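You operate a simulated robot arm through the tools that you are given. There is no shell and no other tool.

The job below is to be done with a simulated robot arm. You get a single attempt, and the scene is never put back.

Task
Put the short clear jug on the steel shelf away on the label bench. Fetch the red nozzle and stand it on top of the green block. Fetch the rubber mallet and set it on the white board. Take the two-litre jug and put it on the deck of the blue pallet. Close the brushes drawer of the steel bench. Shut the cupboard door under the basin. Fetch the grey sponge and set it in the orange pail. Take the white nozzle marked mist and leave it on top of the salt block two. Fetch the bottle marked spring and stand it on the deck of the blue pallet. Put the yellow meter on the green board. Fetch the bottle marked purified and set it in the orange crate. Put the green block brush on the packing bench top away on the work table. Take the white post and put it in the grey crate. Pull the drawer of the packing bench open. Do these in any order. Set down upright: short clear jug, red nozzle, two-litre jug, white nozzle marked mist, bottle marked spring.

Only the result counts: the job must be done as asked and must still hold three seconds after the hand-in. Knocking over, shifting, dropping, spilling or breaking anything else fails it.

Robot
A 6-joint arm with a four-finger gripper on a trunk, on a base that drives. Base frame: it is fixed to the floor where the robot stands at the start and does not move with it; the origin is under the middle of the robot, x ahead of it, y to its left, z up. Lengths are in mm, angles in degrees, forces in N, time in s.
Its first joint turns from -166.0 to 166.0 degrees. Places, roughly: bottle marked purified [-1750, 4000, 1000]; bottle marked spring [-1750, 3750, 1000]; brushes drawer of the steel bench [-2700, 2500, 800]; cupboard door under the basin [-3000, 2000, 400]; deck of the blue pallet [-600, 4600, 500]; drawer of the packing bench [-2100, 3600, 700]; green block (16x5x6 cm) [400, -1700, 900]; green block brush (10x6x6 cm) [-1600, 4300, 900]; green board (30x22x2 cm) [1400, -500, 900]; grey crate (43x29x16 cm) [2500, 1900, 400]; grey sponge (10x7x5 cm) [-2400, 3700, 900]; label bench [-1400, -5600, 900]; orange crate [-2000, 3750, 1000]; orange pail (25x23x32 cm) [-2000, 4000, 1000]; red nozzle (4x4x8 cm) [600, -1500, 900]; rubber mallet (9x23x6 cm) [800, -1600, 900]; salt block two [-1750, 4250, 1000]; short clear jug [-1500, -2500, 750]; two-litre jug (18x12x24 cm) [-2900, 2600, 400]; white board (30x22x2 cm) [1000, -1100, 900]; white nozzle marked mist [-2250, 4000, 1000]; white post (4x4x22 cm) [-1000, 4600, 600]; work table [2900, 1800, 900]; yellow meter [2750, 2000, 1000]. Payload 3.67 kg.
The TCP is the grasp point between the finger pads, 28 mm short of the fingertips. In the tool frame z runs along the fingers and y along their closing line. Largest opening 112 mm; the body of the gripper starts 73 mm behind the TCP.
Orientation is told as [roll, pitch, yaw] about the base's x, y, z axes, in that order, counted from this pose: with the fingers straight down and closing along the base's y, the tool's x points along the base's -x, its y along +y and its z along -z.

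Tools
- The arm moves only by the tool send_rows. Its argument "motion" is a list that holds one entry, the list of rows, each a list of 7 numbers: the shift along the tool's x, y, z in units of 20 mm (1.0 is 20 mm), then the turn, a rotation vector about the tool's x, y, z in units of 4 degrees (1.0 is 4 degrees), then the finger opening in mm, from 0 to 112. In form: [[[tx, ty, tz, rx, ry, rz, hand], ...]]. A call has 1 to 20 rows; each row shifts and turns the commanded pose from where the row before left it, along the tool's axes as they then stand. A call with a number of a shift or a turn outside -1 to 1 is refused whole. Rows are played at 5 a second. More than 50 mm and 8.6 degrees between two rows, or a gripper value outside its range, and nothing of the call is played. Where a pose cannot be reached the arm comes as near as it can. A force on the tool above 40 N (or 10 N above the force at the start of the call, whichever is more), or a blocked arm, ends the call early, and 0.2 s more pass. Each finger halts on what it meets, pressing with about 32 N; the grip force reading is that of the motor and also rises with nothing between the fingers. The clock runs only during rows and for 0.2 s after the last one: add rows that do not move to give the fingers time. The reply holds the time, the measured pose of the TCP, the force on the tool along the base axes, the opening and the grip force, in the units named above and with some noise, with the torque about the TCP (base axes, N m) and any sound that the robot's microphone picked up.
- Cameras (640 x 400 px; columns grow to the right, rows downward): "scene" is now at [108.3, 191.2, 1333.6]; the picture's right is [-0.26, -0.97, 0.00], its down [-0.51, 0.14, -0.85] and it looks along [0.82, -0.22, -0.53] (base axes); focal length 275 px, centre (320, 200). "wrist" rides on the gripper at [60, -18, -104] in the tool frame; the picture's right is [0.29, 0.96, 0.00], its down [-0.80, 0.24, -0.55] and it looks along [-0.53, 0.16, 0.83] (tool axes); focal length 234 px, centre (320, 200). There is no depth. A picture from a camera that has moved, and an enlarged one, comes with that camera's place and axes in the base frame and with its lens.
- capture(camera): a new picture of that camera. The clock stands still meanwhile.
- steer(legs): drives the robot by 1 to 6 legs, each [ahead, left, turn to the left] in mm, mm and degrees, along the robot's own axes; the way and the turn of a leg run together, so that a leg with both is an arc; at most 1500 mm and 180 degrees a leg. The arm and the cameras ride along, it lands a little off, and it stops where it bumps. It gives what a move gives.
- turn_head(pan, tilt): turns the head with the scene camera to pan (to the left, within 143 degrees either way) and tilt (down, from -29 to 69), counted from straight ahead of the robot. It gives what a move gives.
- zoom(camera, box): a new picture of the part [left, top, right, bottom] of that camera's present view, enlarged. The clock stands still meanwhile.
- close_job(): hands the job in; it is judged then, once.

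Places have to be worked out from the pictures, the camera data and where the tool is seen. Open the gripper and draw the arm clear of the work before you hand the job in, unless the task says otherwise.

The tools are called as name(argument=value, ...) on one line, values as JSON. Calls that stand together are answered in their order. send_rows: Moves the arm, as the interface text tells. Its arguments: {"type":"object","properties":{"motion":{"type":"array","items":{"type":"array","items":{"type":"array","items":{"type":"number"}}}}},"required":["motion"]} The other tools are called the same way: steer (legs) drives the base; turn_head (pan, tilt) turns the head that bears the scene camera; capture (camera) takes a picture; zoom (camera, box) takes an enlarged picture of a part of a camera's view; close_job () hands the job in.

At the start:

```text
time_s: 0.0
tool_pos: [595.5, -188.5, 1107.0]
tcp_rot: [-0.1, 0.0, 0.0]
ft_force: [-1.5, -0.4, 0.1]
moment: [-0.02, 0.0, 0.01]
opening: 112.0
finger_force: 0.0
robot x, y, heading: [-0.5, 1.3, -0.0]
head pan, tilt: [-14.9, 31.8]
```

scene: 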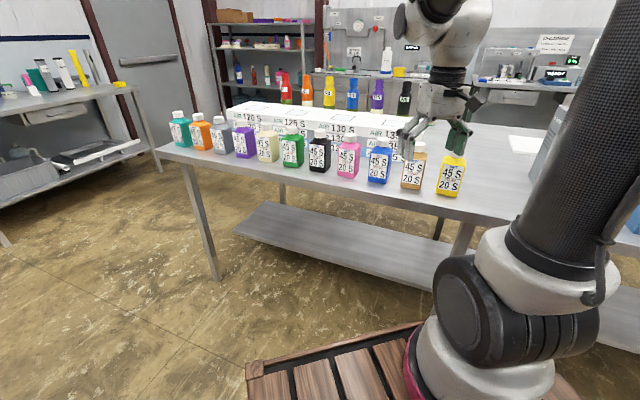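
wrist: 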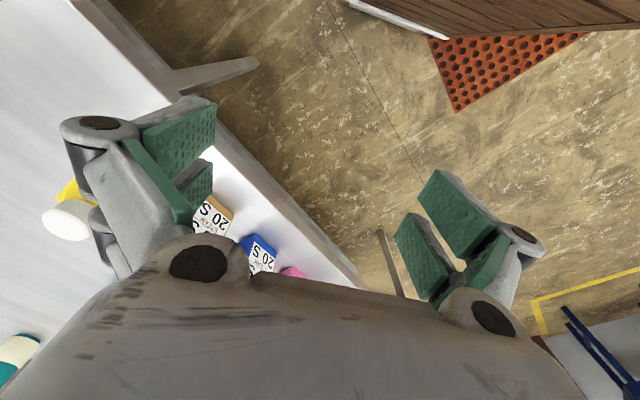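

I'll begin by surveying the surroundings with the head camera, starting to the right.

turn_head(pan=-60, tilt=25)

capture(camera="scene")

turn_head(pan=-120, tilt=25)

capture(camera="scene")

turn_head(pan=40, tilt=25)

capture(camera="scene")

turn_head(pan=90, tilt=25)

capture(camera="scene")

turn_head(pan=140, tilt=25)

capture(camera="scene")

```text
time_s: 1.1
tool_pos: [594.9, -188.9, 1108.3]
tcp_rot: [0.0, -0.1, 0.0]
ft_force: [0.6, -0.2, -0.3]
moment: [-0.01, -0.03, 0.04]
opening: 111.9
finger_force: 0.1
robot x, y, heading: [1.3, -3.3, -0.1]
head pan, tilt: [-60.0, 25.0]
```

```text
taken
camera scene: at [67.7, 134.6, 1344.3], right [-0.87, -0.5, 0.0], down [-0.21, 0.37, -0.91], along [0.45, -0.78, -0.42], focal length 275 px, centre (320, 200)
```

scene: 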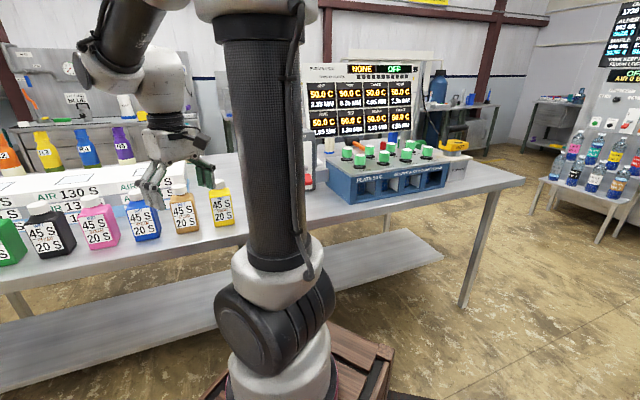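

```text
time_s: 2.4
tool_pos: [595.3, -188.7, 1107.3]
tcp_rot: [-0.1, -0.1, 0.0]
ft_force: [-0.5, -1.0, 0.7]
moment: [0.01, -0.01, -0.05]
opening: 112.0
finger_force: 0.1
robot x, y, heading: [-0.7, 1.5, -0.1]
head pan, tilt: [-120.0, 25.0]
```

```text
taken
camera scene: at [-24.4, 134.5, 1344.3], right [-0.87, 0.5, 0.0], down [0.21, 0.37, -0.91], along [-0.45, -0.79, -0.42], focal length 275 px, centre (320, 200)
```

scene: 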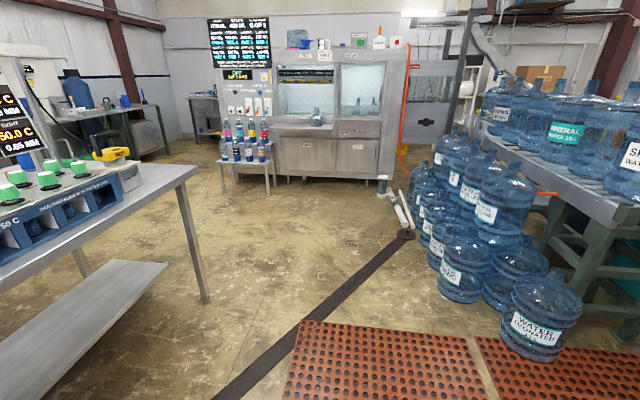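

```text
time_s: 4.9
tool_pos: [595.2, -188.7, 1107.0]
tcp_rot: [0.0, 0.0, 0.0]
ft_force: [0.2, -0.3, 0.7]
moment: [0.0, -0.02, 0.01]
opening: 111.8
finger_force: 0.2
robot x, y, heading: [-1.3, 2.8, -0.2]
head pan, tilt: [40.0, 25.0]
```

```text
taken
camera scene: at [92.2, 273.5, 1344.3], right [0.64, -0.77, 0.0], down [-0.32, -0.27, -0.91], along [0.69, 0.58, -0.42], focal length 275 px, centre (320, 200)
```

scene: 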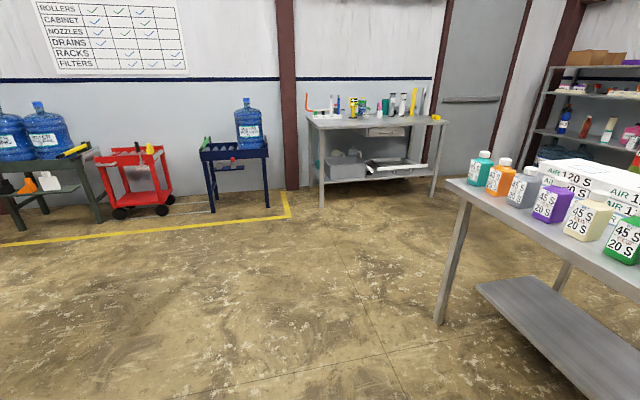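

```text
time_s: 6.1
tool_pos: [595.7, -188.8, 1107.9]
tcp_rot: [0.0, -0.1, 0.1]
ft_force: [-0.1, 0.8, -0.3]
moment: [0.0, 0.02, 0.04]
opening: 112.0
finger_force: 0.1
robot x, y, heading: [-2.1, 2.9, -0.4]
head pan, tilt: [90.0, 25.0]
```

```text
taken
camera scene: at [21.7, 306.5, 1344.3], right [1.0, 0.0, 0.0], down [0.0, -0.42, -0.91], along [0.0, 0.91, -0.42], focal length 275 px, centre (320, 200)
```

scene: 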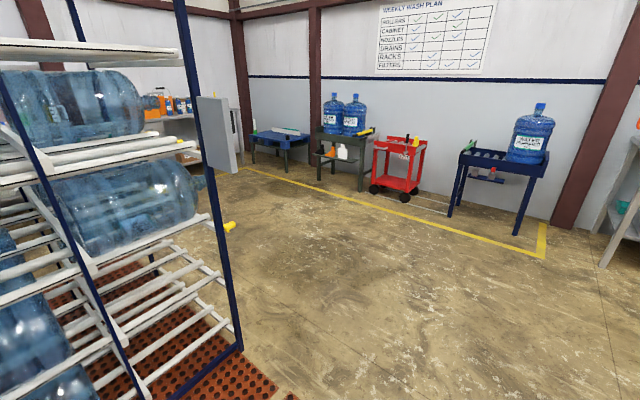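

```text
time_s: 7.2
tool_pos: [594.2, -188.5, 1108.2]
tcp_rot: [-0.1, 0.0, 0.0]
ft_force: [-0.1, 0.2, -0.2]
moment: [-0.01, 0.01, -0.02]
opening: 111.9
finger_force: 0.1
robot x, y, heading: [4.7, 1.9, 0.1]
head pan, tilt: [140.0, 25.0]
```

```text
taken
camera scene: at [-48.9, 273.6, 1344.3], right [0.64, 0.77, 0.0], down [0.32, -0.27, -0.91], along [-0.69, 0.58, -0.42], focal length 275 px, centre (320, 200)
```

scene: 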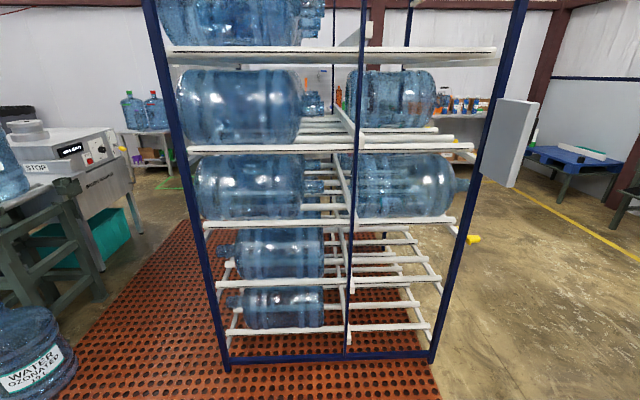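

The work area is rotated relative to my base frame; the nozzle box seems to sit on the bench ahead-right. I'll zoom there for details.

turn_head(pan=-75, tilt=22)

zoom(camera="scene", box=[180, 80, 420, 230])

turn_head(pan=-30, tilt=22)

zoom(camera="scene", box=[80, 60, 400, 260])

zoom(camera="scene", box=[400, 60, 640, 210])

```text
time_s: 10.3
tool_pos: [596.2, -189.4, 1106.5]
tcp_rot: [0.0, 0.1, 0.1]
ft_force: [-0.2, 0.2, 0.4]
moment: [0.0, 0.01, -0.01]
opening: 111.8
finger_force: 0.1
robot x, y, heading: [-0.2, -1.7, -0.0]
head pan, tilt: [-75.0, 22.0]
```

```text
2.67 times, centred on (300, 155) of scene
camera zoom: at [45.7, 124.7, 1349.2], right [-0.97, -0.26, 0.0], down [-0.1, 0.36, -0.93], along [0.24, -0.9, -0.37], focal length 734 px, centre (373, 320)
```

zoom: 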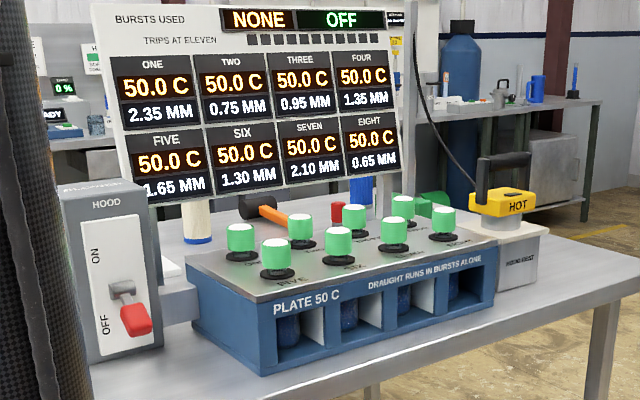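

```text
time_s: 11.5
tool_pos: [596.1, -188.3, 1108.8]
tcp_rot: [-0.1, 0.0, 0.0]
ft_force: [0.0, 0.1, 0.1]
moment: [0.01, 0.0, -0.02]
opening: 111.7
finger_force: 0.2
robot x, y, heading: [3.3, -0.3, 0.2]
head pan, tilt: [-30.0, 22.0]
```

```text
2.00 times, centred on (240, 160) of scene
camera zoom: at [101.9, 167.9, 1349.2], right [-0.5, -0.87, 0.0], down [-0.32, 0.19, -0.93], along [0.8, -0.46, -0.37], focal length 551 px, centre (480, 280)
```

zoom: 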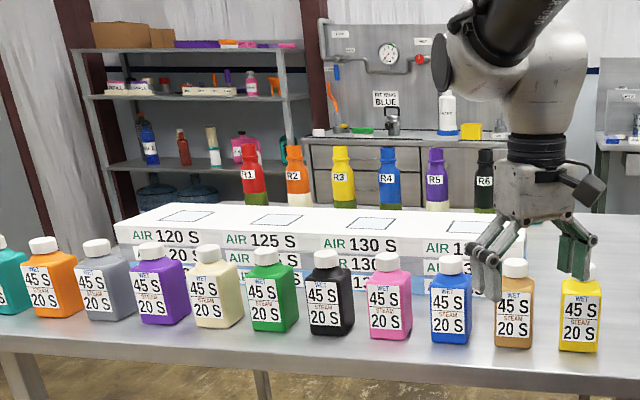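

```text
2.67 times, centred on (520, 135) of scene
camera zoom: at [101.9, 167.9, 1349.2], right [-0.5, -0.87, 0.0], down [-0.32, 0.19, -0.93], along [0.8, -0.46, -0.37], focal length 734 px, centre (-213, 373)
```

zoom: 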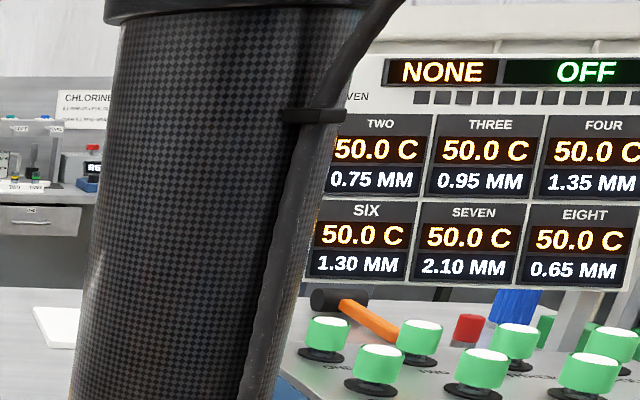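

Nozzle, mallet and green block are behind the plate box, so I need to get around the bench's right end. I back away from the bench first, turn to face along it, then drive down the aisle.

steer(legs=[[-300, 0, 0], [0, 0, -129], [1000, 300, 0]])

turn_head(pan=40, tilt=25)

capture(camera="scene")

turn_head(pan=0, tilt=25)

capture(camera="scene")

```text
time_s: 23.8
tool_pos: [-1197.0, -1308.1, 1108.6]
tcp_rot: [-0.1, 0.1, -129.0]
ft_force: [-0.1, 0.2, -0.6]
moment: [-0.01, 0.01, 0.04]
opening: 111.7
finger_force: 0.1
robot x, y, heading: [-679.1, -960.8, -129.2]
head pan, tilt: [-30.0, 22.0]
```

```text
time_s: 25.2
tool_pos: [-1197.8, -1308.4, 1107.1]
tcp_rot: [0.0, 0.1, -129.0]
ft_force: [-0.2, -0.3, -0.4]
moment: [0.03, 0.0, 0.01]
opening: 112.0
finger_force: 0.0
robot x, y, heading: [-672.6, -967.1, -129.1]
head pan, tilt: [40.0, 25.0]
```

```text
taken
camera scene: at [-518.3, -1207.3, 1344.3], right [-1.0, -0.02, 0.0], down [-0.01, 0.42, -0.91], along [0.02, -0.91, -0.42], focal length 275 px, centre (320, 200)
```

scene: 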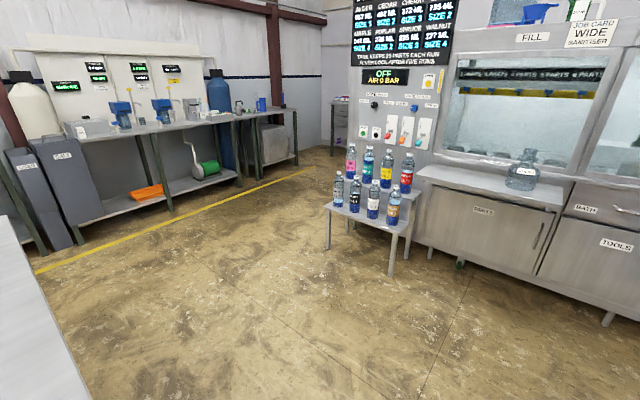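

```text
time_s: 26.2
tool_pos: [-1196.2, -1307.7, 1107.8]
tcp_rot: [0.1, 0.0, -129.0]
ft_force: [0.4, 0.0, 0.3]
moment: [0.01, 0.03, -0.01]
opening: 112.2
finger_force: 0.0
robot x, y, heading: [-674.4, -962.2, -129.2]
head pan, tilt: [0.0, 25.0]
```

```text
taken
camera scene: at [-577.7, -1186.9, 1344.3], right [-0.78, 0.63, 0.0], down [0.27, 0.33, -0.91], along [-0.57, -0.71, -0.42], focal length 275 px, centre (320, 200)
```

scene: 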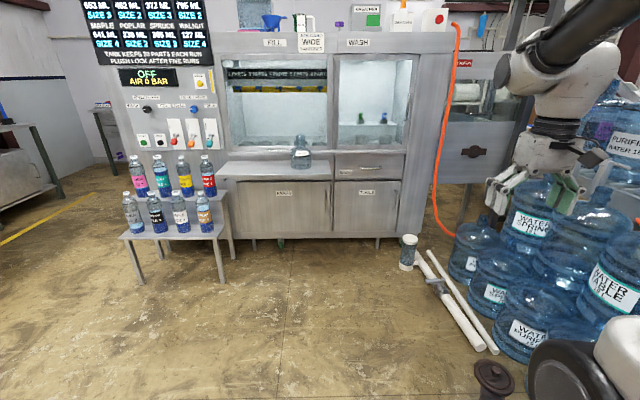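

The clear jug stands on the machine's steel shelf at about (-1700,-2850). I go on past the bench's right end and turn to face along the end to view the objects behind the plate box.

steer(legs=[[650, 100, 0], [0, 0, 90], [900, 0, 0]])

turn_head(pan=70, tilt=25)

capture(camera="scene")

turn_head(pan=10, tilt=25)

capture(camera="scene")

```text
time_s: 38.1
tool_pos: [84.6, -2590.1, 1107.7]
tcp_rot: [-0.1, 0.0, -37.6]
ft_force: [0.4, -0.1, 0.5]
moment: [0.03, 0.03, 0.01]
opening: 111.6
finger_force: 0.1
robot x, y, heading: [-271.6, -2074.7, -37.5]
head pan, tilt: [0.0, 25.0]
```

```text
time_s: 39.5
tool_pos: [84.5, -2589.4, 1107.8]
tcp_rot: [-0.1, 0.1, -37.6]
ft_force: [0.9, 0.1, 0.5]
moment: [0.01, 0.02, -0.03]
opening: 111.9
finger_force: 0.0
robot x, y, heading: [-273.2, -2080.0, -37.7]
head pan, tilt: [70.0, 25.0]
```

```text
taken
camera scene: at [-45.5, -1870.4, 1344.3], right [0.54, -0.84, 0.0], down [-0.36, -0.23, -0.91], along [0.77, 0.48, -0.42], focal length 275 px, centre (320, 200)
```

scene: 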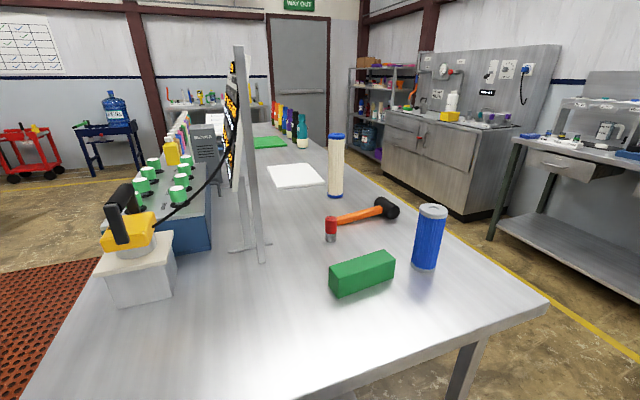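

```text
time_s: 40.8
tool_pos: [85.2, -2589.7, 1107.3]
tcp_rot: [0.1, 0.0, -37.6]
ft_force: [-0.6, 0.4, 0.6]
moment: [-0.01, 0.0, 0.01]
opening: 112.2
finger_force: 0.0
robot x, y, heading: [-272.1, -2075.1, -37.4]
head pan, tilt: [10.0, 25.0]
```

```text
taken
camera scene: at [-41.7, -1962.4, 1344.3], right [-0.46, -0.89, 0.0], down [-0.37, 0.2, -0.91], along [0.8, -0.42, -0.42], focal length 275 px, centre (320, 200)
```

scene: 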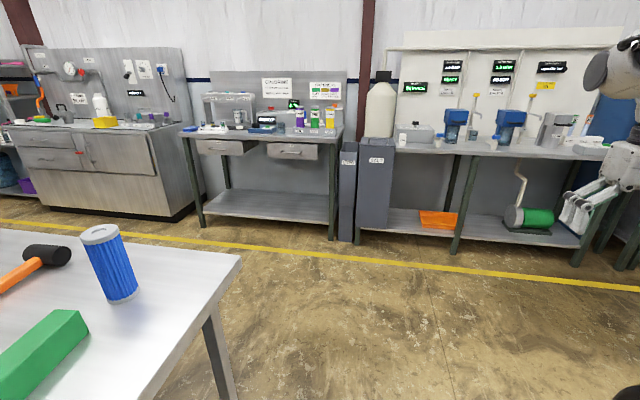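

The objects are clear now: green block, red nozzle, orange-handled mallet, white and green boards along the bench's back side, with two filters to keep clear of. I drive around behind the bench and turn to face it.

steer(legs=[[1350, 0, 0], [0, 1110, 0], [0, 0, 178]])

turn_head(pan=0, tilt=30)

capture(camera="scene")

capture(camera="wrist")

```text
time_s: 60.1
tool_pos: [1096.2, -1489.2, 1108.1]
tcp_rot: [0.0, 0.1, 143.0]
ft_force: [-0.1, -1.4, -0.5]
moment: [0.01, 0.01, 0.01]
opening: 111.7
finger_force: 0.1
robot x, y, heading: [1460.1, -1996.9, 143.0]
head pan, tilt: [10.0, 25.0]
```

```text
time_s: 60.8
tool_pos: [1096.1, -1489.6, 1108.3]
tcp_rot: [0.0, 0.0, 142.9]
ft_force: [0.5, 0.2, 0.5]
moment: [0.03, -0.05, 0.0]
opening: 112.3
finger_force: 0.0
robot x, y, heading: [1457.6, -1997.8, 142.8]
head pan, tilt: [0.0, 30.0]
```

```text
taken
camera scene: at [1242.6, -2103.6, 1336.4], right [0.6, 0.8, 0.0], down [0.4, -0.3, -0.87], along [-0.69, 0.52, -0.5], focal length 275 px, centre (320, 200)
```

scene: 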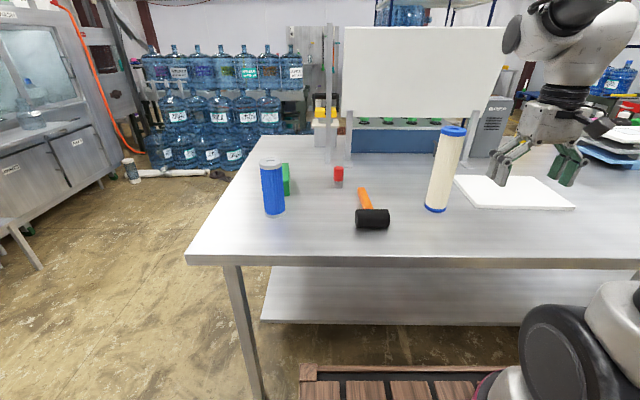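

```text
taken
camera wrist: at [1155.3, -1510.2, 1212.2], right [-0.35, -0.94, 0.0], down [-0.78, 0.29, 0.55], along [-0.52, 0.19, -0.83], focal length 234 px, centre (320, 200)
```

wrist: 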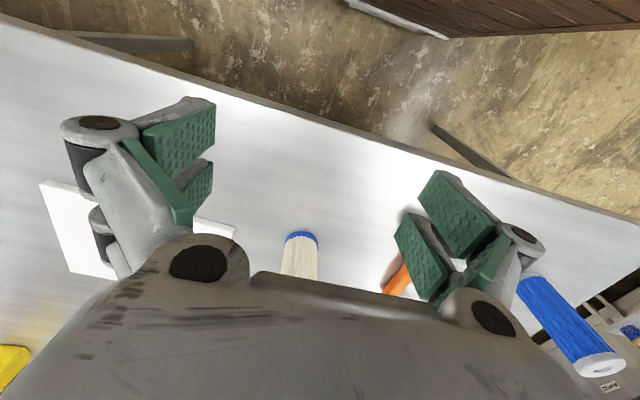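

The view from behind the bench is good: red nozzle, mallet, green block and white board are visible. I zoom to measure their places.

zoom(camera="scene", box=[240, 140, 400, 240])

zoom(camera="scene", box=[400, 110, 592, 230])

```text
4.00 times, centred on (320, 190) of scene
camera zoom: at [1242.6, -2103.6, 1336.4], right [0.6, 0.8, 0.0], down [0.4, -0.3, -0.87], along [-0.69, 0.52, -0.5], focal length 1102 px, centre (320, 240)
```

zoom: 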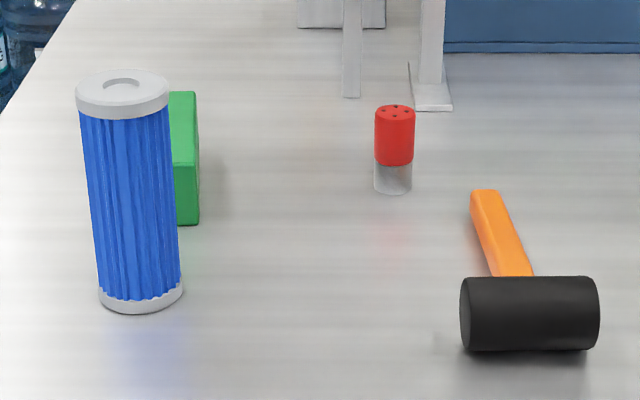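

```text
3.33 times, centred on (496, 170) of scene
camera zoom: at [1242.6, -2103.6, 1336.4], right [0.6, 0.8, 0.0], down [0.4, -0.3, -0.87], along [-0.69, 0.52, -0.5], focal length 918 px, centre (-267, 300)
```

zoom: 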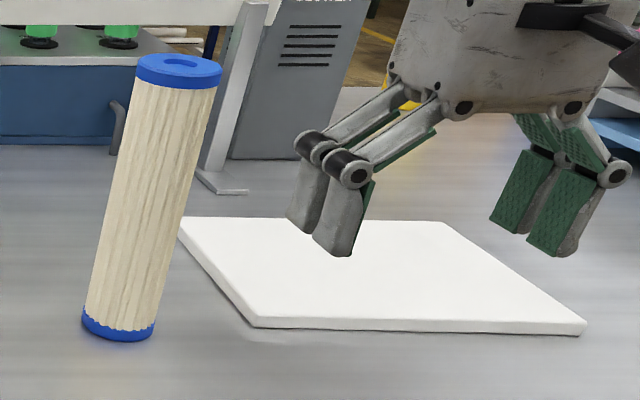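

Triangulating, the bench top is at z≈877, the nozzle at about (575,-1520), the mallet head at (819,-1597). I raise the arm over the filter and shift left, then creep forward.

send_rows(motion=[[[0, 0, -1, 0, 0, 0, 112], [0, 0, -1, 0, 0, 0, 112], [0, 0, -1, 0, 0, 0, 112], [0, 0, -1, 0, 0, 0, 112], [0, 0, -1, 0, 0, 0, 112], [0, 0, -1, 0, 0, 0, 112], [0, 1, 0, 0, 0, 0, 112], [0, 1, 0, 0, 0, 0, 112], [0, 1, 0, 0, 0, 0, 112], [0, 1, 0, 0, 0, 0, 112], [0, 1, 0, 0, 0, 0, 112], [0, 1, 0, 0, 0, 0, 112], [0, 1, 0, 0, 0, 0, 112], [0, 1, 0, 0, 0, 0, 112]]])

steer(legs=[[120, 0, 0]])

capture(camera="wrist")

capture(camera="scene")

```text
time_s: 63.8
tool_pos: [1000.7, -1617.2, 1227.8]
tcp_rot: [-0.1, 0.0, 143.0]
ft_force: [-0.1, 0.5, 0.0]
moment: [-0.01, 0.0, -0.01]
opening: 112.1
finger_force: 0.1
robot x, y, heading: [1458.5, -1996.6, 143.1]
head pan, tilt: [0.0, 30.0]
```

```text
time_s: 65.1
tool_pos: [903.8, -1545.0, 1228.2]
tcp_rot: [0.0, 0.0, 143.1]
ft_force: [0.1, 0.1, -0.6]
moment: [-0.02, -0.02, 0.02]
opening: 112.2
finger_force: 0.1
robot x, y, heading: [1363.9, -1925.7, 143.1]
head pan, tilt: [0.0, 30.0]
```

```text
taken
camera wrist: at [963.6, -1567.0, 1332.7], right [-0.34, -0.94, 0.0], down [-0.78, 0.29, 0.55], along [-0.52, 0.19, -0.83], focal length 234 px, centre (320, 200)
```

wrist: 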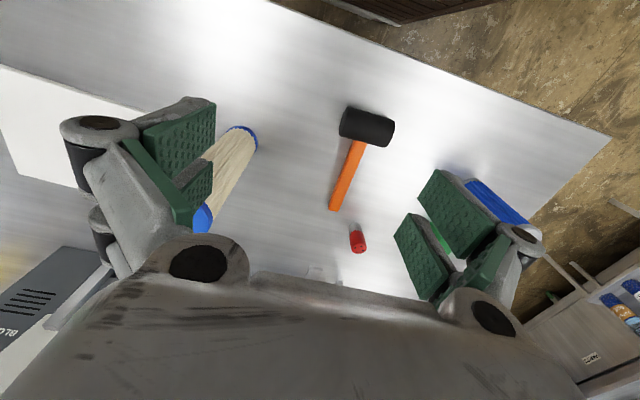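

```text
taken
camera scene: at [1146.9, -2031.8, 1336.3], right [0.6, 0.8, 0.0], down [0.4, -0.3, -0.87], along [-0.69, 0.52, -0.5], focal length 275 px, centre (320, 200)
```

scene: 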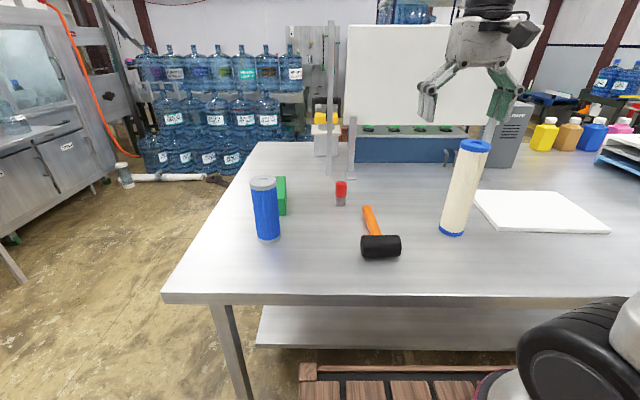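

Wrist view confirms the nozzle at about (568,-1520) and the mallet handle pointing straight ahead of me. I move above the nozzle.

send_rows(motion=[[[-1, 0.64, 0, 0, 0, 0, 80], [-1, 0.64, 0, 0, 0, 0, 80], [-1, 0.64, 0, 0, 0, 0, 80], [-1, 0.64, 0, 0, 0, 0, 80], [-1, 0.64, 0, 0, 0, 0, 80], [-1, 0.64, 0, 0, 0, 0, 80], [-1, 0.64, 0, 0, 0, 0, 80], [-1, 0.64, 0, 0, 0, 0, 80], [-1, 0.64, 0, 0, 0, 0, 80], [-1, 0.64, 0, 0, 0, 0, 80], [-1, 0.64, 0, 0, 0, 0, 80], [-1, 0.64, 0, 0, 0, 0, 80], [-1, 0.64, 0, 0, 0, 0, 80], [-1, 0.64, 0, 0, 0, 0, 80], [0, 0, 1, 0, 0, 0, 80], [0, 0, 1, 0, 0, 0, 80], [0, 0, 1, 0, 0, 0, 80], [0, 0, 1, 0, 0, 0, 80], [0, 0, 1, 0, 0, 0, 80]]])

capture(camera="wrist")

capture(camera="scene")

```text
time_s: 69.1
tool_pos: [573.8, -1521.0, 1127.3]
tcp_rot: [0.0, 0.0, 143.1]
ft_force: [-0.6, -0.7, -0.7]
moment: [-0.02, 0.01, 0.02]
opening: 79.8
finger_force: 0.0
robot x, y, heading: [1361.9, -1919.4, 142.8]
head pan, tilt: [0.0, 30.0]
```

```text
taken
camera wrist: at [632.5, -1542.0, 1231.5], right [-0.34, -0.94, 0.0], down [-0.78, 0.29, 0.55], along [-0.52, 0.19, -0.83], focal length 234 px, centre (320, 200)
```

wrist: 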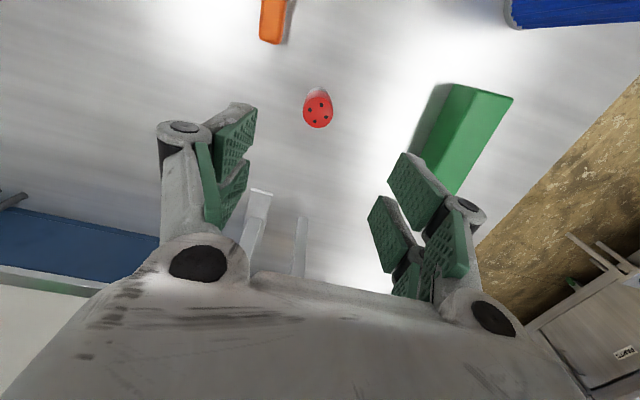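

```text
taken
camera scene: at [1147.0, -2031.9, 1336.4], right [0.6, 0.8, 0.0], down [0.4, -0.3, -0.87], along [-0.69, 0.52, -0.5], focal length 275 px, centre (320, 200)
```

scene: 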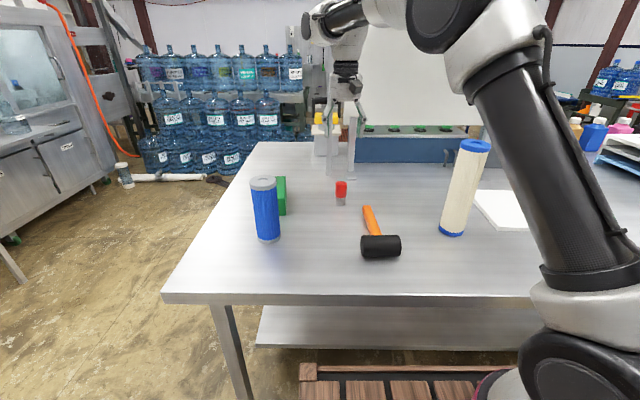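

TCP is nearly over the nozzle (at ~(579,-1522)). I zoom the wrist view to fix the green block's outline before grasping.

zoom(camera="wrist", box=[380, 60, 540, 160])

zoom(camera="wrist", box=[260, 60, 388, 140])

```text
4.00 times, centred on (460, 110) of wrist
camera zoom: at [632.5, -1542.0, 1231.5], right [-0.34, -0.94, 0.0], down [-0.78, 0.29, 0.55], along [-0.52, 0.19, -0.83], focal length 937 px, centre (-240, 560)
```

zoom: 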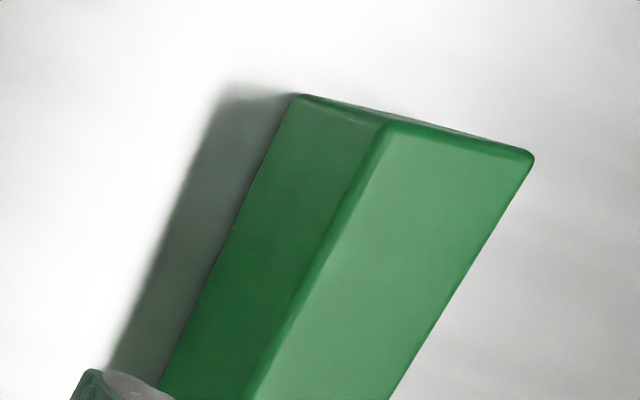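

```text
5.00 times, centred on (324, 100) of wrist
camera zoom: at [632.5, -1542.0, 1231.5], right [-0.34, -0.94, 0.0], down [-0.78, 0.29, 0.55], along [-0.52, 0.19, -0.83], focal length 1171 px, centre (300, 700)
```

zoom: 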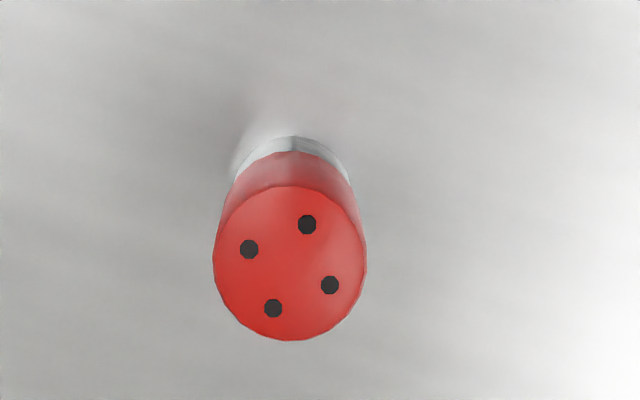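

The TCP is centred on the nozzle; block centre computed as ~(447,-1679), long axis at 148.5°. I descend and grip the nozzle.

send_rows(motion=[[[0, 0, 1, 0, 0, 0, 80], [0, 0, 1, 0, 0, 0, 80], [0, 0, 1, 0, 0, 0, 80], [0, 0, 1, 0, 0, 0, 80], [0, 0, 1, 0, 0, 0, 80], [0, 0, 1, 0, 0, 0, 80], [0, 0, 1, 0, 0, 0, 80], [0, 0, 1, 0, 0, 0, 80], [0, 0, 1, 0, 0, 0, 80], [0, 0, 0.8, 0, 0, 0, 80], [0, 0, 0, 0, 0, 0, 60], [0, 0, 0, 0, 0, 0, 45], [0, 0, 0, 0, 0, 0, 30], [0, 0, 0, 0, 0, 0, 20], [0, 0, 0, 0, 0, 0, 20]]])

capture(camera="wrist")

```text
time_s: 72.3
tool_pos: [573.9, -1519.3, 933.8]
tcp_rot: [0.0, 0.1, 143.1]
ft_force: [0.4, 0.5, -0.5]
moment: [0.03, 0.0, -0.01]
opening: 34.7
finger_force: 32.2
robot x, y, heading: [1363.5, -1931.4, 143.5]
head pan, tilt: [0.0, 30.0]
```

```text
taken
camera wrist: at [632.1, -1541.6, 1038.0], right [-0.34, -0.94, 0.0], down [-0.78, 0.29, 0.55], along [-0.52, 0.19, -0.83], focal length 234 px, centre (320, 200)
```

wrist: 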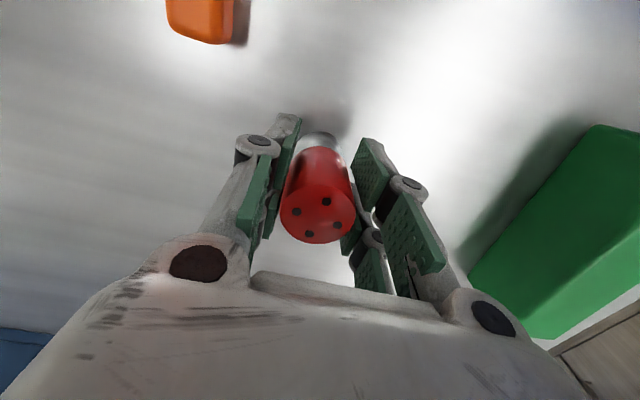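

Nozzle gripped (34.7 mm). I lift it and carry it left over the green block.

send_rows(motion=[[[0, 0, -1, 0, 0, 0, 20], [0, 0, -1, 0, 0, 0, 20], [0, 0, -1, 0, 0, 0, 20], [0, 0, -1, 0, 0, 0, 20], [0, 0, -1, 0, 0, 0, 20], [0, 0, -1, 0, 0, 0, 20], [0, 1, 0, 0, 0, 0, 20], [0, 1, 0, 0, 0, 0, 20], [0, 1, 0, 0, 0, 0, 20], [0, 1, 0, 0, 0, 0, 20], [0, 1, 0, 0, 0, 0, 20], [0, 1, 0, 0, 0, 0, 20], [0, 1, 0, 0, 0, 0, 20], [0, 1, 0, 0, 0, 0, 20], [0, 1, 0, 0, 0, 0, 20], [-0.3, 1, 0, 0, 0, 0, 20]]])

capture(camera="wrist")

zoom(camera="scene", box=[220, 120, 380, 220])

```text
time_s: 75.7
tool_pos: [447.7, -1678.0, 1053.0]
tcp_rot: [0.0, 0.0, 143.1]
ft_force: [0.8, -0.1, -0.9]
moment: [-0.02, 0.03, 0.03]
opening: 34.8
finger_force: 31.1
robot x, y, heading: [1360.6, -1925.1, 143.2]
head pan, tilt: [0.0, 30.0]
```

```text
taken
camera wrist: at [506.9, -1698.9, 1156.9], right [-0.34, -0.94, 0.0], down [-0.78, 0.29, 0.55], along [-0.52, 0.19, -0.83], focal length 234 px, centre (320, 200)
```

wrist: 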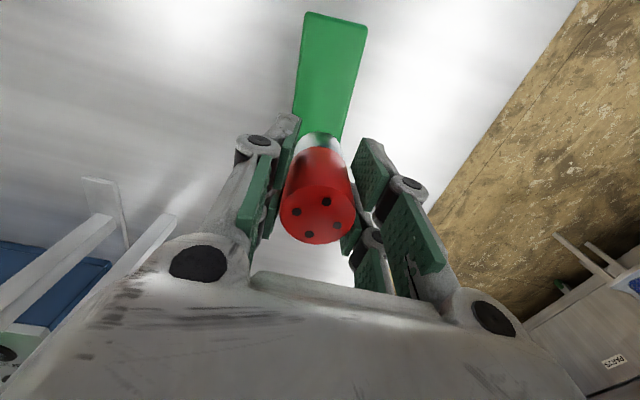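

```text
4.00 times, centred on (300, 170) of scene
camera zoom: at [1147.1, -2031.7, 1336.4], right [0.6, 0.8, 0.0], down [0.4, -0.3, -0.87], along [-0.69, 0.52, -0.5], focal length 1102 px, centre (400, 320)
```

zoom: 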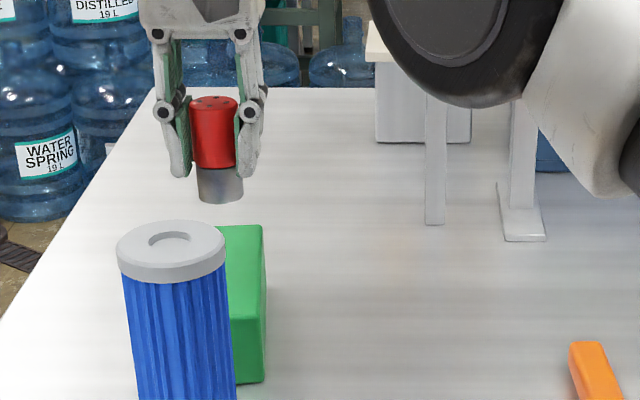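

The nozzle is above the block's centre. I lower to just above the top and check.

send_rows(motion=[[[0, 0, 1, 0, 0, 0, 20], [0, 0, 1, 0, 0, 0, 20], [0, 0, 0.3, 0, 0, 0, 20], [0, 0, 0, 0, 0, 0, 20]]])

zoom(camera="scene", box=[230, 130, 350, 205])

capture(camera="wrist")

```text
time_s: 76.7
tool_pos: [447.7, -1678.5, 1006.8]
tcp_rot: [0.1, 0.1, 143.1]
ft_force: [-0.2, -0.6, -2.0]
moment: [0.02, 0.0, -0.01]
opening: 34.7
finger_force: 32.1
robot x, y, heading: [1360.7, -1924.6, 143.2]
head pan, tilt: [0.0, 30.0]
```

```text
5.33 times, centred on (290, 168) of scene
camera zoom: at [1146.8, -2031.9, 1336.3], right [0.6, 0.8, 0.0], down [0.4, -0.3, -0.87], along [-0.69, 0.52, -0.5], focal length 1469 px, centre (480, 373)
```

zoom: 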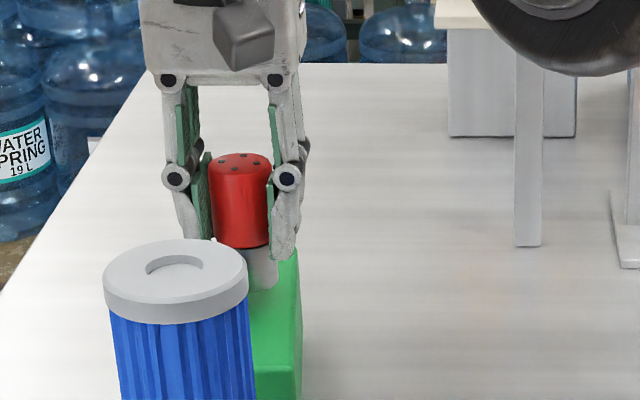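

```text
taken
camera wrist: at [507.3, -1698.8, 1110.5], right [-0.34, -0.94, 0.0], down [-0.78, 0.29, 0.55], along [-0.52, 0.19, -0.83], focal length 234 px, centre (320, 200)
```

wrist: 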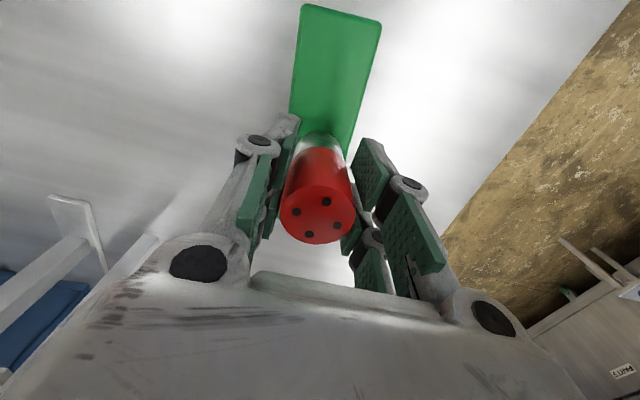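

Still a small gap likely; lowering in small steps to feel contact.

send_rows(motion=[[[0, 0, 0.2, 0, 0, 0, 20], [0, 0, 0.2, 0, 0, 0, 20], [0, 0, 0, 0, 0, 0, 20]]])

send_rows(motion=[[[0, 0, 0.15, 0, 0, 0, 20], [0, 0, 0.15, 0, 0, 0, 20], [0, 0, 0, 0, 0, 0, 20]]])

```text
time_s: 77.5
tool_pos: [448.6, -1676.6, 998.5]
tcp_rot: [-0.2, 0.0, 143.1]
ft_force: [-0.4, 0.3, -0.9]
moment: [-0.05, 0.01, -0.03]
opening: 34.7
finger_force: 32.3
robot x, y, heading: [1362.5, -1925.4, 143.3]
head pan, tilt: [0.0, 30.0]
```

```text
time_s: 78.3
tool_pos: [447.7, -1677.2, 993.9]
tcp_rot: [-0.1, -0.1, 143.2]
ft_force: [1.1, -0.8, 8.8]
moment: [-0.06, -0.02, 0.01]
opening: 34.8
finger_force: 32.0
robot x, y, heading: [1363.4, -1924.5, 143.0]
head pan, tilt: [0.0, 30.0]
```

Contact (8.8 N) — the nozzle is on the block. Release and retreat upward.

send_rows(motion=[[[0, 0, -0.05, 0, 0, 0, 40], [0, 0, 0, 0, 0, 0, 60], [0, 0, 0, 0, 0, 0, 80], [0, 0, -1, 0, 0, 0, 80], [0, 0, -1, 0, 0, 0, 80], [0, 0, -1, 0, 0, 0, 80], [0, 0, -1, 0, 0, 0, 80], [0, 0, -1, 0, 0, 0, 80], [0, 0, -1, 0, 0, 0, 80], [0, 0, -1, 0, 0, 0, 80]]])

zoom(camera="scene", box=[230, 130, 350, 205])

capture(camera="wrist")

```text
time_s: 80.5
tool_pos: [460.9, -1676.0, 1125.3]
tcp_rot: [-0.1, 0.1, 143.1]
ft_force: [-0.6, -0.2, -0.7]
moment: [-0.02, -0.05, 0.01]
opening: 80.1
finger_force: 0.1
out of reach, approached as far as the arm can: row 9, 10
robot x, y, heading: [1361.5, -1926.9, 143.2]
head pan, tilt: [0.0, 30.0]
```

```text
5.33 times, centred on (290, 168) of scene
camera zoom: at [1146.5, -2031.8, 1336.3], right [0.6, 0.8, 0.0], down [0.4, -0.3, -0.87], along [-0.69, 0.52, -0.5], focal length 1469 px, centre (480, 373)
```

zoom: 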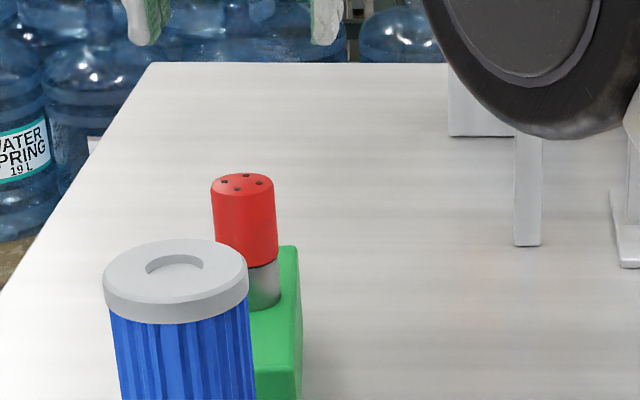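

```text
taken
camera wrist: at [519.4, -1697.3, 1230.8], right [-0.34, -0.94, 0.0], down [-0.78, 0.29, 0.55], along [-0.52, 0.19, -0.83], focal length 234 px, centre (320, 200)
```

wrist: 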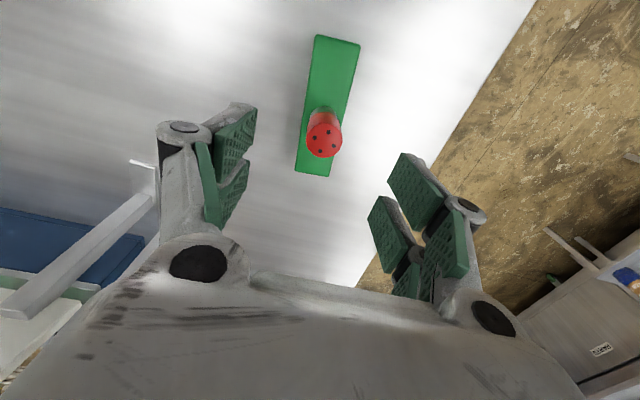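

The nozzle stands upright on the block. Next I move over the mallet's handle near its head.

send_rows(motion=[[[0.683, -0.943, 0, 0, 0, 0, 80], [0.683, -0.943, 0, 0, 0, 0, 80], [0.683, -0.943, 0, 0, 0, 0, 80], [0.683, -0.943, 0, 0, 0, 0, 80], [0.683, -0.943, 0, 0, 0, 0, 80], [0.683, -0.943, 0, 0, 0, 0, 80], [0.683, -0.943, 0, 0, 0, 0, 80], [0.683, -0.943, 0, 0, 0, 0, 80], [0.683, -0.943, 0, 0, 0, 0, 80], [0.683, -0.943, 0, 0, 0, 0, 80], [0.683, -0.943, 0, 0, 0, 0, 80], [0.683, -0.943, 0, 0, 0, 0, 80], [0.683, -0.943, 0, 0, 0, 0, 80], [0.683, -0.943, 0, 0, 0, 0, 80], [0.683, -0.943, 0, 0, 0, 0, 80], [0, 0, 1, 0, 0, 0, 80], [0, 0, 1, 0, 0, 0, 80], [0, 0, 1, 0, 0, 0, 80], [0, 0, 1, 0, 0, 0, 80]]])

capture(camera="wrist")

zoom(camera="scene", box=[300, 150, 460, 250])

```text
time_s: 84.5
tool_pos: [794.5, -1573.3, 1047.0]
tcp_rot: [0.0, 0.0, 143.1]
ft_force: [-0.3, 0.4, -0.4]
moment: [0.03, 0.02, -0.03]
opening: 80.0
finger_force: 0.0
robot x, y, heading: [1360.7, -1926.5, 143.2]
head pan, tilt: [0.0, 30.0]
```

```text
taken
camera wrist: at [852.6, -1594.6, 1150.9], right [-0.34, -0.94, 0.0], down [-0.78, 0.29, 0.55], along [-0.52, 0.19, -0.83], focal length 234 px, centre (320, 200)
```

wrist: 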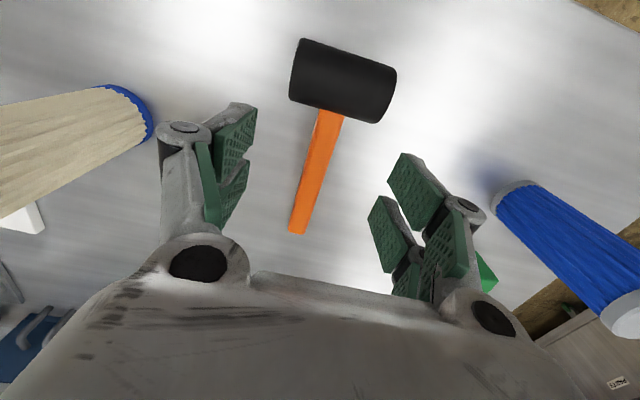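

```text
4.00 times, centred on (380, 200) of scene
camera zoom: at [1147.1, -2031.9, 1336.4], right [0.6, 0.8, 0.0], down [0.4, -0.3, -0.87], along [-0.69, 0.52, -0.5], focal length 1102 px, centre (80, 200)
```

zoom: 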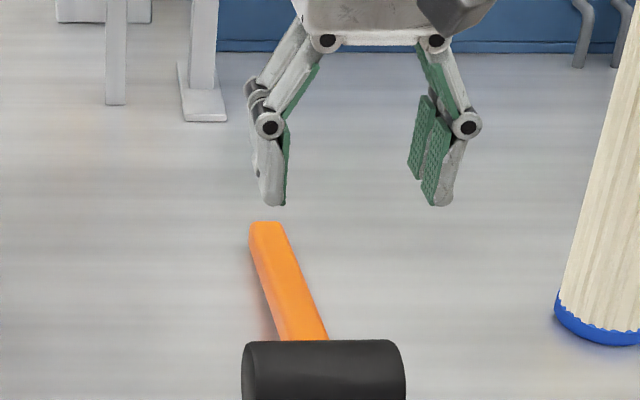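

Handle root measured at about (797,-1584), so I shift slightly and descend to grip the handle beside the head.

send_rows(motion=[[[-0.47, 0.41, 1, 0, 0, 0, 80], [0, 0, 1, 0, 0, -0.6, 80], [0, 0, 1, 0, 0, 0, 80], [0, 0, 1, 0, 0, 0, 80], [0, 0, 1, 0, 0, 0, 80], [0, 0, 1, 0, 0, 0, 80], [0, 0, 0.6, 0, 0, 0, 80], [0, 0, 0, 0, 0, 0, 80]]])

capture(camera="wrist")

zoom(camera="scene", box=[300, 170, 460, 270])

```text
time_s: 85.8
tool_pos: [781.6, -1575.5, 951.9]
tcp_rot: [0.0, -0.5, 145.6]
ft_force: [17.1, -9.9, 69.0]
moment: [-1.31, -1.68, 0.15]
opening: 82.7
finger_force: 32.2
robot x, y, heading: [1362.7, -1927.0, 143.0]
head pan, tilt: [0.0, 30.0]
stopped in row 6: the force on the tool passed its limit at 56 N (the readings are from after the stop); the commanded pose is now the measured one
```

```text
taken
camera wrist: at [842.2, -1594.8, 1055.9], right [-0.3, -0.95, 0.0], down [-0.79, 0.25, 0.56], along [-0.54, 0.17, -0.83], focal length 234 px, centre (320, 200)
```

wrist: 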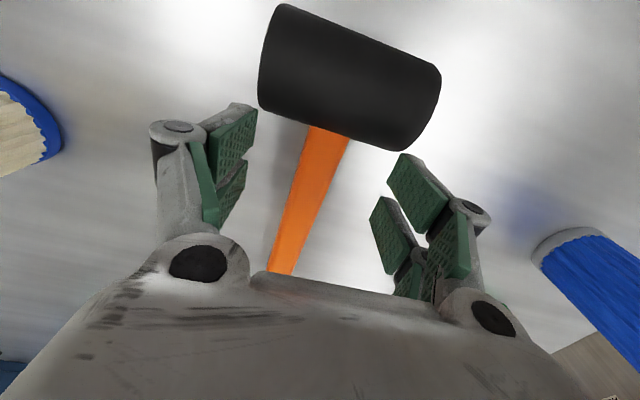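

```text
4.00 times, centred on (380, 220) of scene
camera zoom: at [1149.5, -2033.3, 1336.6], right [0.6, 0.8, 0.0], down [0.4, -0.3, -0.87], along [-0.69, 0.52, -0.5], focal length 1102 px, centre (80, 120)
```

zoom: 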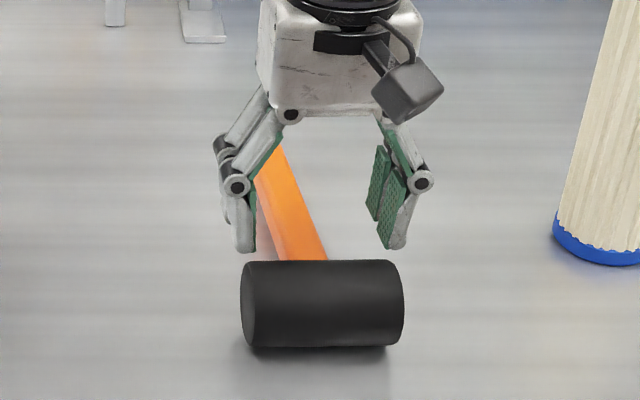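

The force limit tripped: the finger pads are really ±20 mm wide along tool x and touched the mallet head. I back up, shift 16 mm further along the handle, and descend again.

send_rows(motion=[[[0, 0, -1, 0, 0, 0, 70], [-0.8, 0, -0.5, 0, 0, 0, 70], [0, 0, 1, 0, 0, 0, 70], [0, 0, 1, 0, 0, 0, 70], [0, 0, 0.5, 0, 0, 0, 70], [0, 0, 0.5, 0, 0, 0, 70], [0, 0, 0.4, 0, 0, 0, 70], [0, 0, 0, 0, 0, 0, 70]]])

capture(camera="wrist")

```text
time_s: 87.5
tool_pos: [767.3, -1565.7, 910.1]
tcp_rot: [0.1, -0.3, 145.6]
ft_force: [0.0, 0.3, 0.6]
moment: [0.02, 0.01, 0.01]
opening: 70.0
finger_force: 0.0
robot x, y, heading: [1361.2, -1925.0, 142.8]
head pan, tilt: [0.0, 30.0]
```

```text
taken
camera wrist: at [827.4, -1584.8, 1013.5], right [-0.3, -0.95, 0.0], down [-0.79, 0.25, 0.56], along [-0.53, 0.17, -0.83], focal length 234 px, centre (320, 200)
```

wrist: 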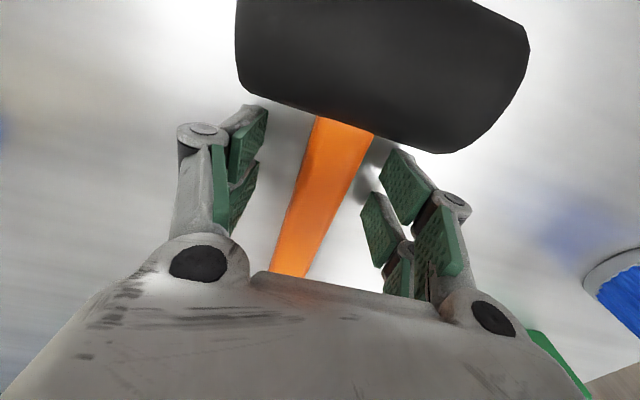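

Clear now, with the handle between the pads at z≈910. Closing on the handle.

send_rows(motion=[[[0, 0, 0, 0, 0, 0, 50], [0, 0, 0, 0, 0, 0, 30], [0, 0, 0, 0, 0, 0, 10], [0, 0, 0, 0, 0, 0, 0], [0, 0, 0, 0, 0, 0, 0]]])

send_rows(motion=[[[0, 0, -0.5, 0, 0, 0, 0], [0, 0, -0.5, 0, 0, 0, 0], [0, 0, -0.5, 0, 0, 0, 0], [0, 0, -0.5, 0, 0, 0, 0], [0, 0, -1, 0, 0, 0, 0], [0, 0, -1, 0, 0, 0, 0], [0, 0, 0, 0, 0, 0, 0]]])

capture(camera="wrist")

capture(camera="scene")

```text
time_s: 88.8
tool_pos: [767.2, -1566.8, 909.2]
tcp_rot: [0.0, -0.3, 145.5]
ft_force: [-0.8, -1.5, -0.2]
moment: [-0.06, 0.0, 0.0]
opening: 25.6
finger_force: 32.4
robot x, y, heading: [1361.4, -1928.2, 143.3]
head pan, tilt: [0.0, 30.0]
```

```text
time_s: 90.3
tool_pos: [766.6, -1567.1, 988.6]
tcp_rot: [0.0, -0.3, 145.7]
ft_force: [0.0, 0.3, -3.0]
moment: [0.05, 0.08, 0.0]
opening: 25.3
finger_force: 31.9
robot x, y, heading: [1362.0, -1925.7, 142.9]
head pan, tilt: [0.0, 30.0]
```

```text
taken
camera wrist: at [827.7, -1585.6, 1093.1], right [-0.3, -0.95, 0.0], down [-0.79, 0.25, 0.56], along [-0.53, 0.17, -0.83], focal length 234 px, centre (320, 200)
```

wrist: 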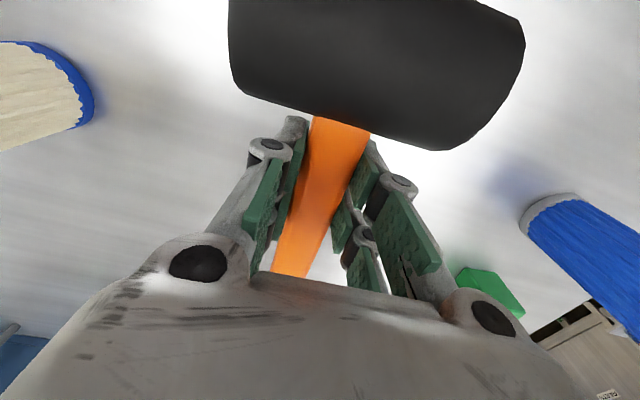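

```text
taken
camera scene: at [1146.9, -2031.8, 1336.3], right [0.6, 0.8, 0.0], down [0.4, -0.3, -0.87], along [-0.69, 0.52, -0.5], focal length 275 px, centre (320, 200)
```

scene: 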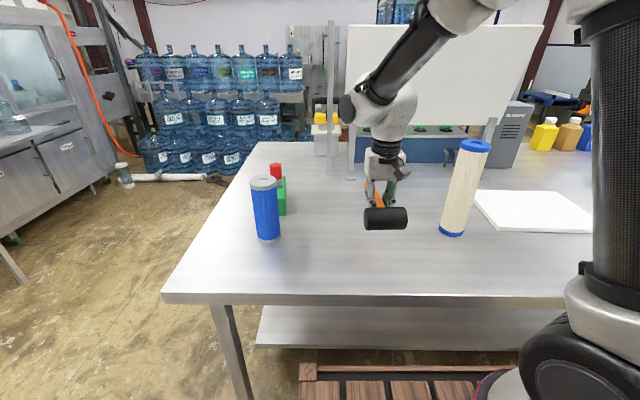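

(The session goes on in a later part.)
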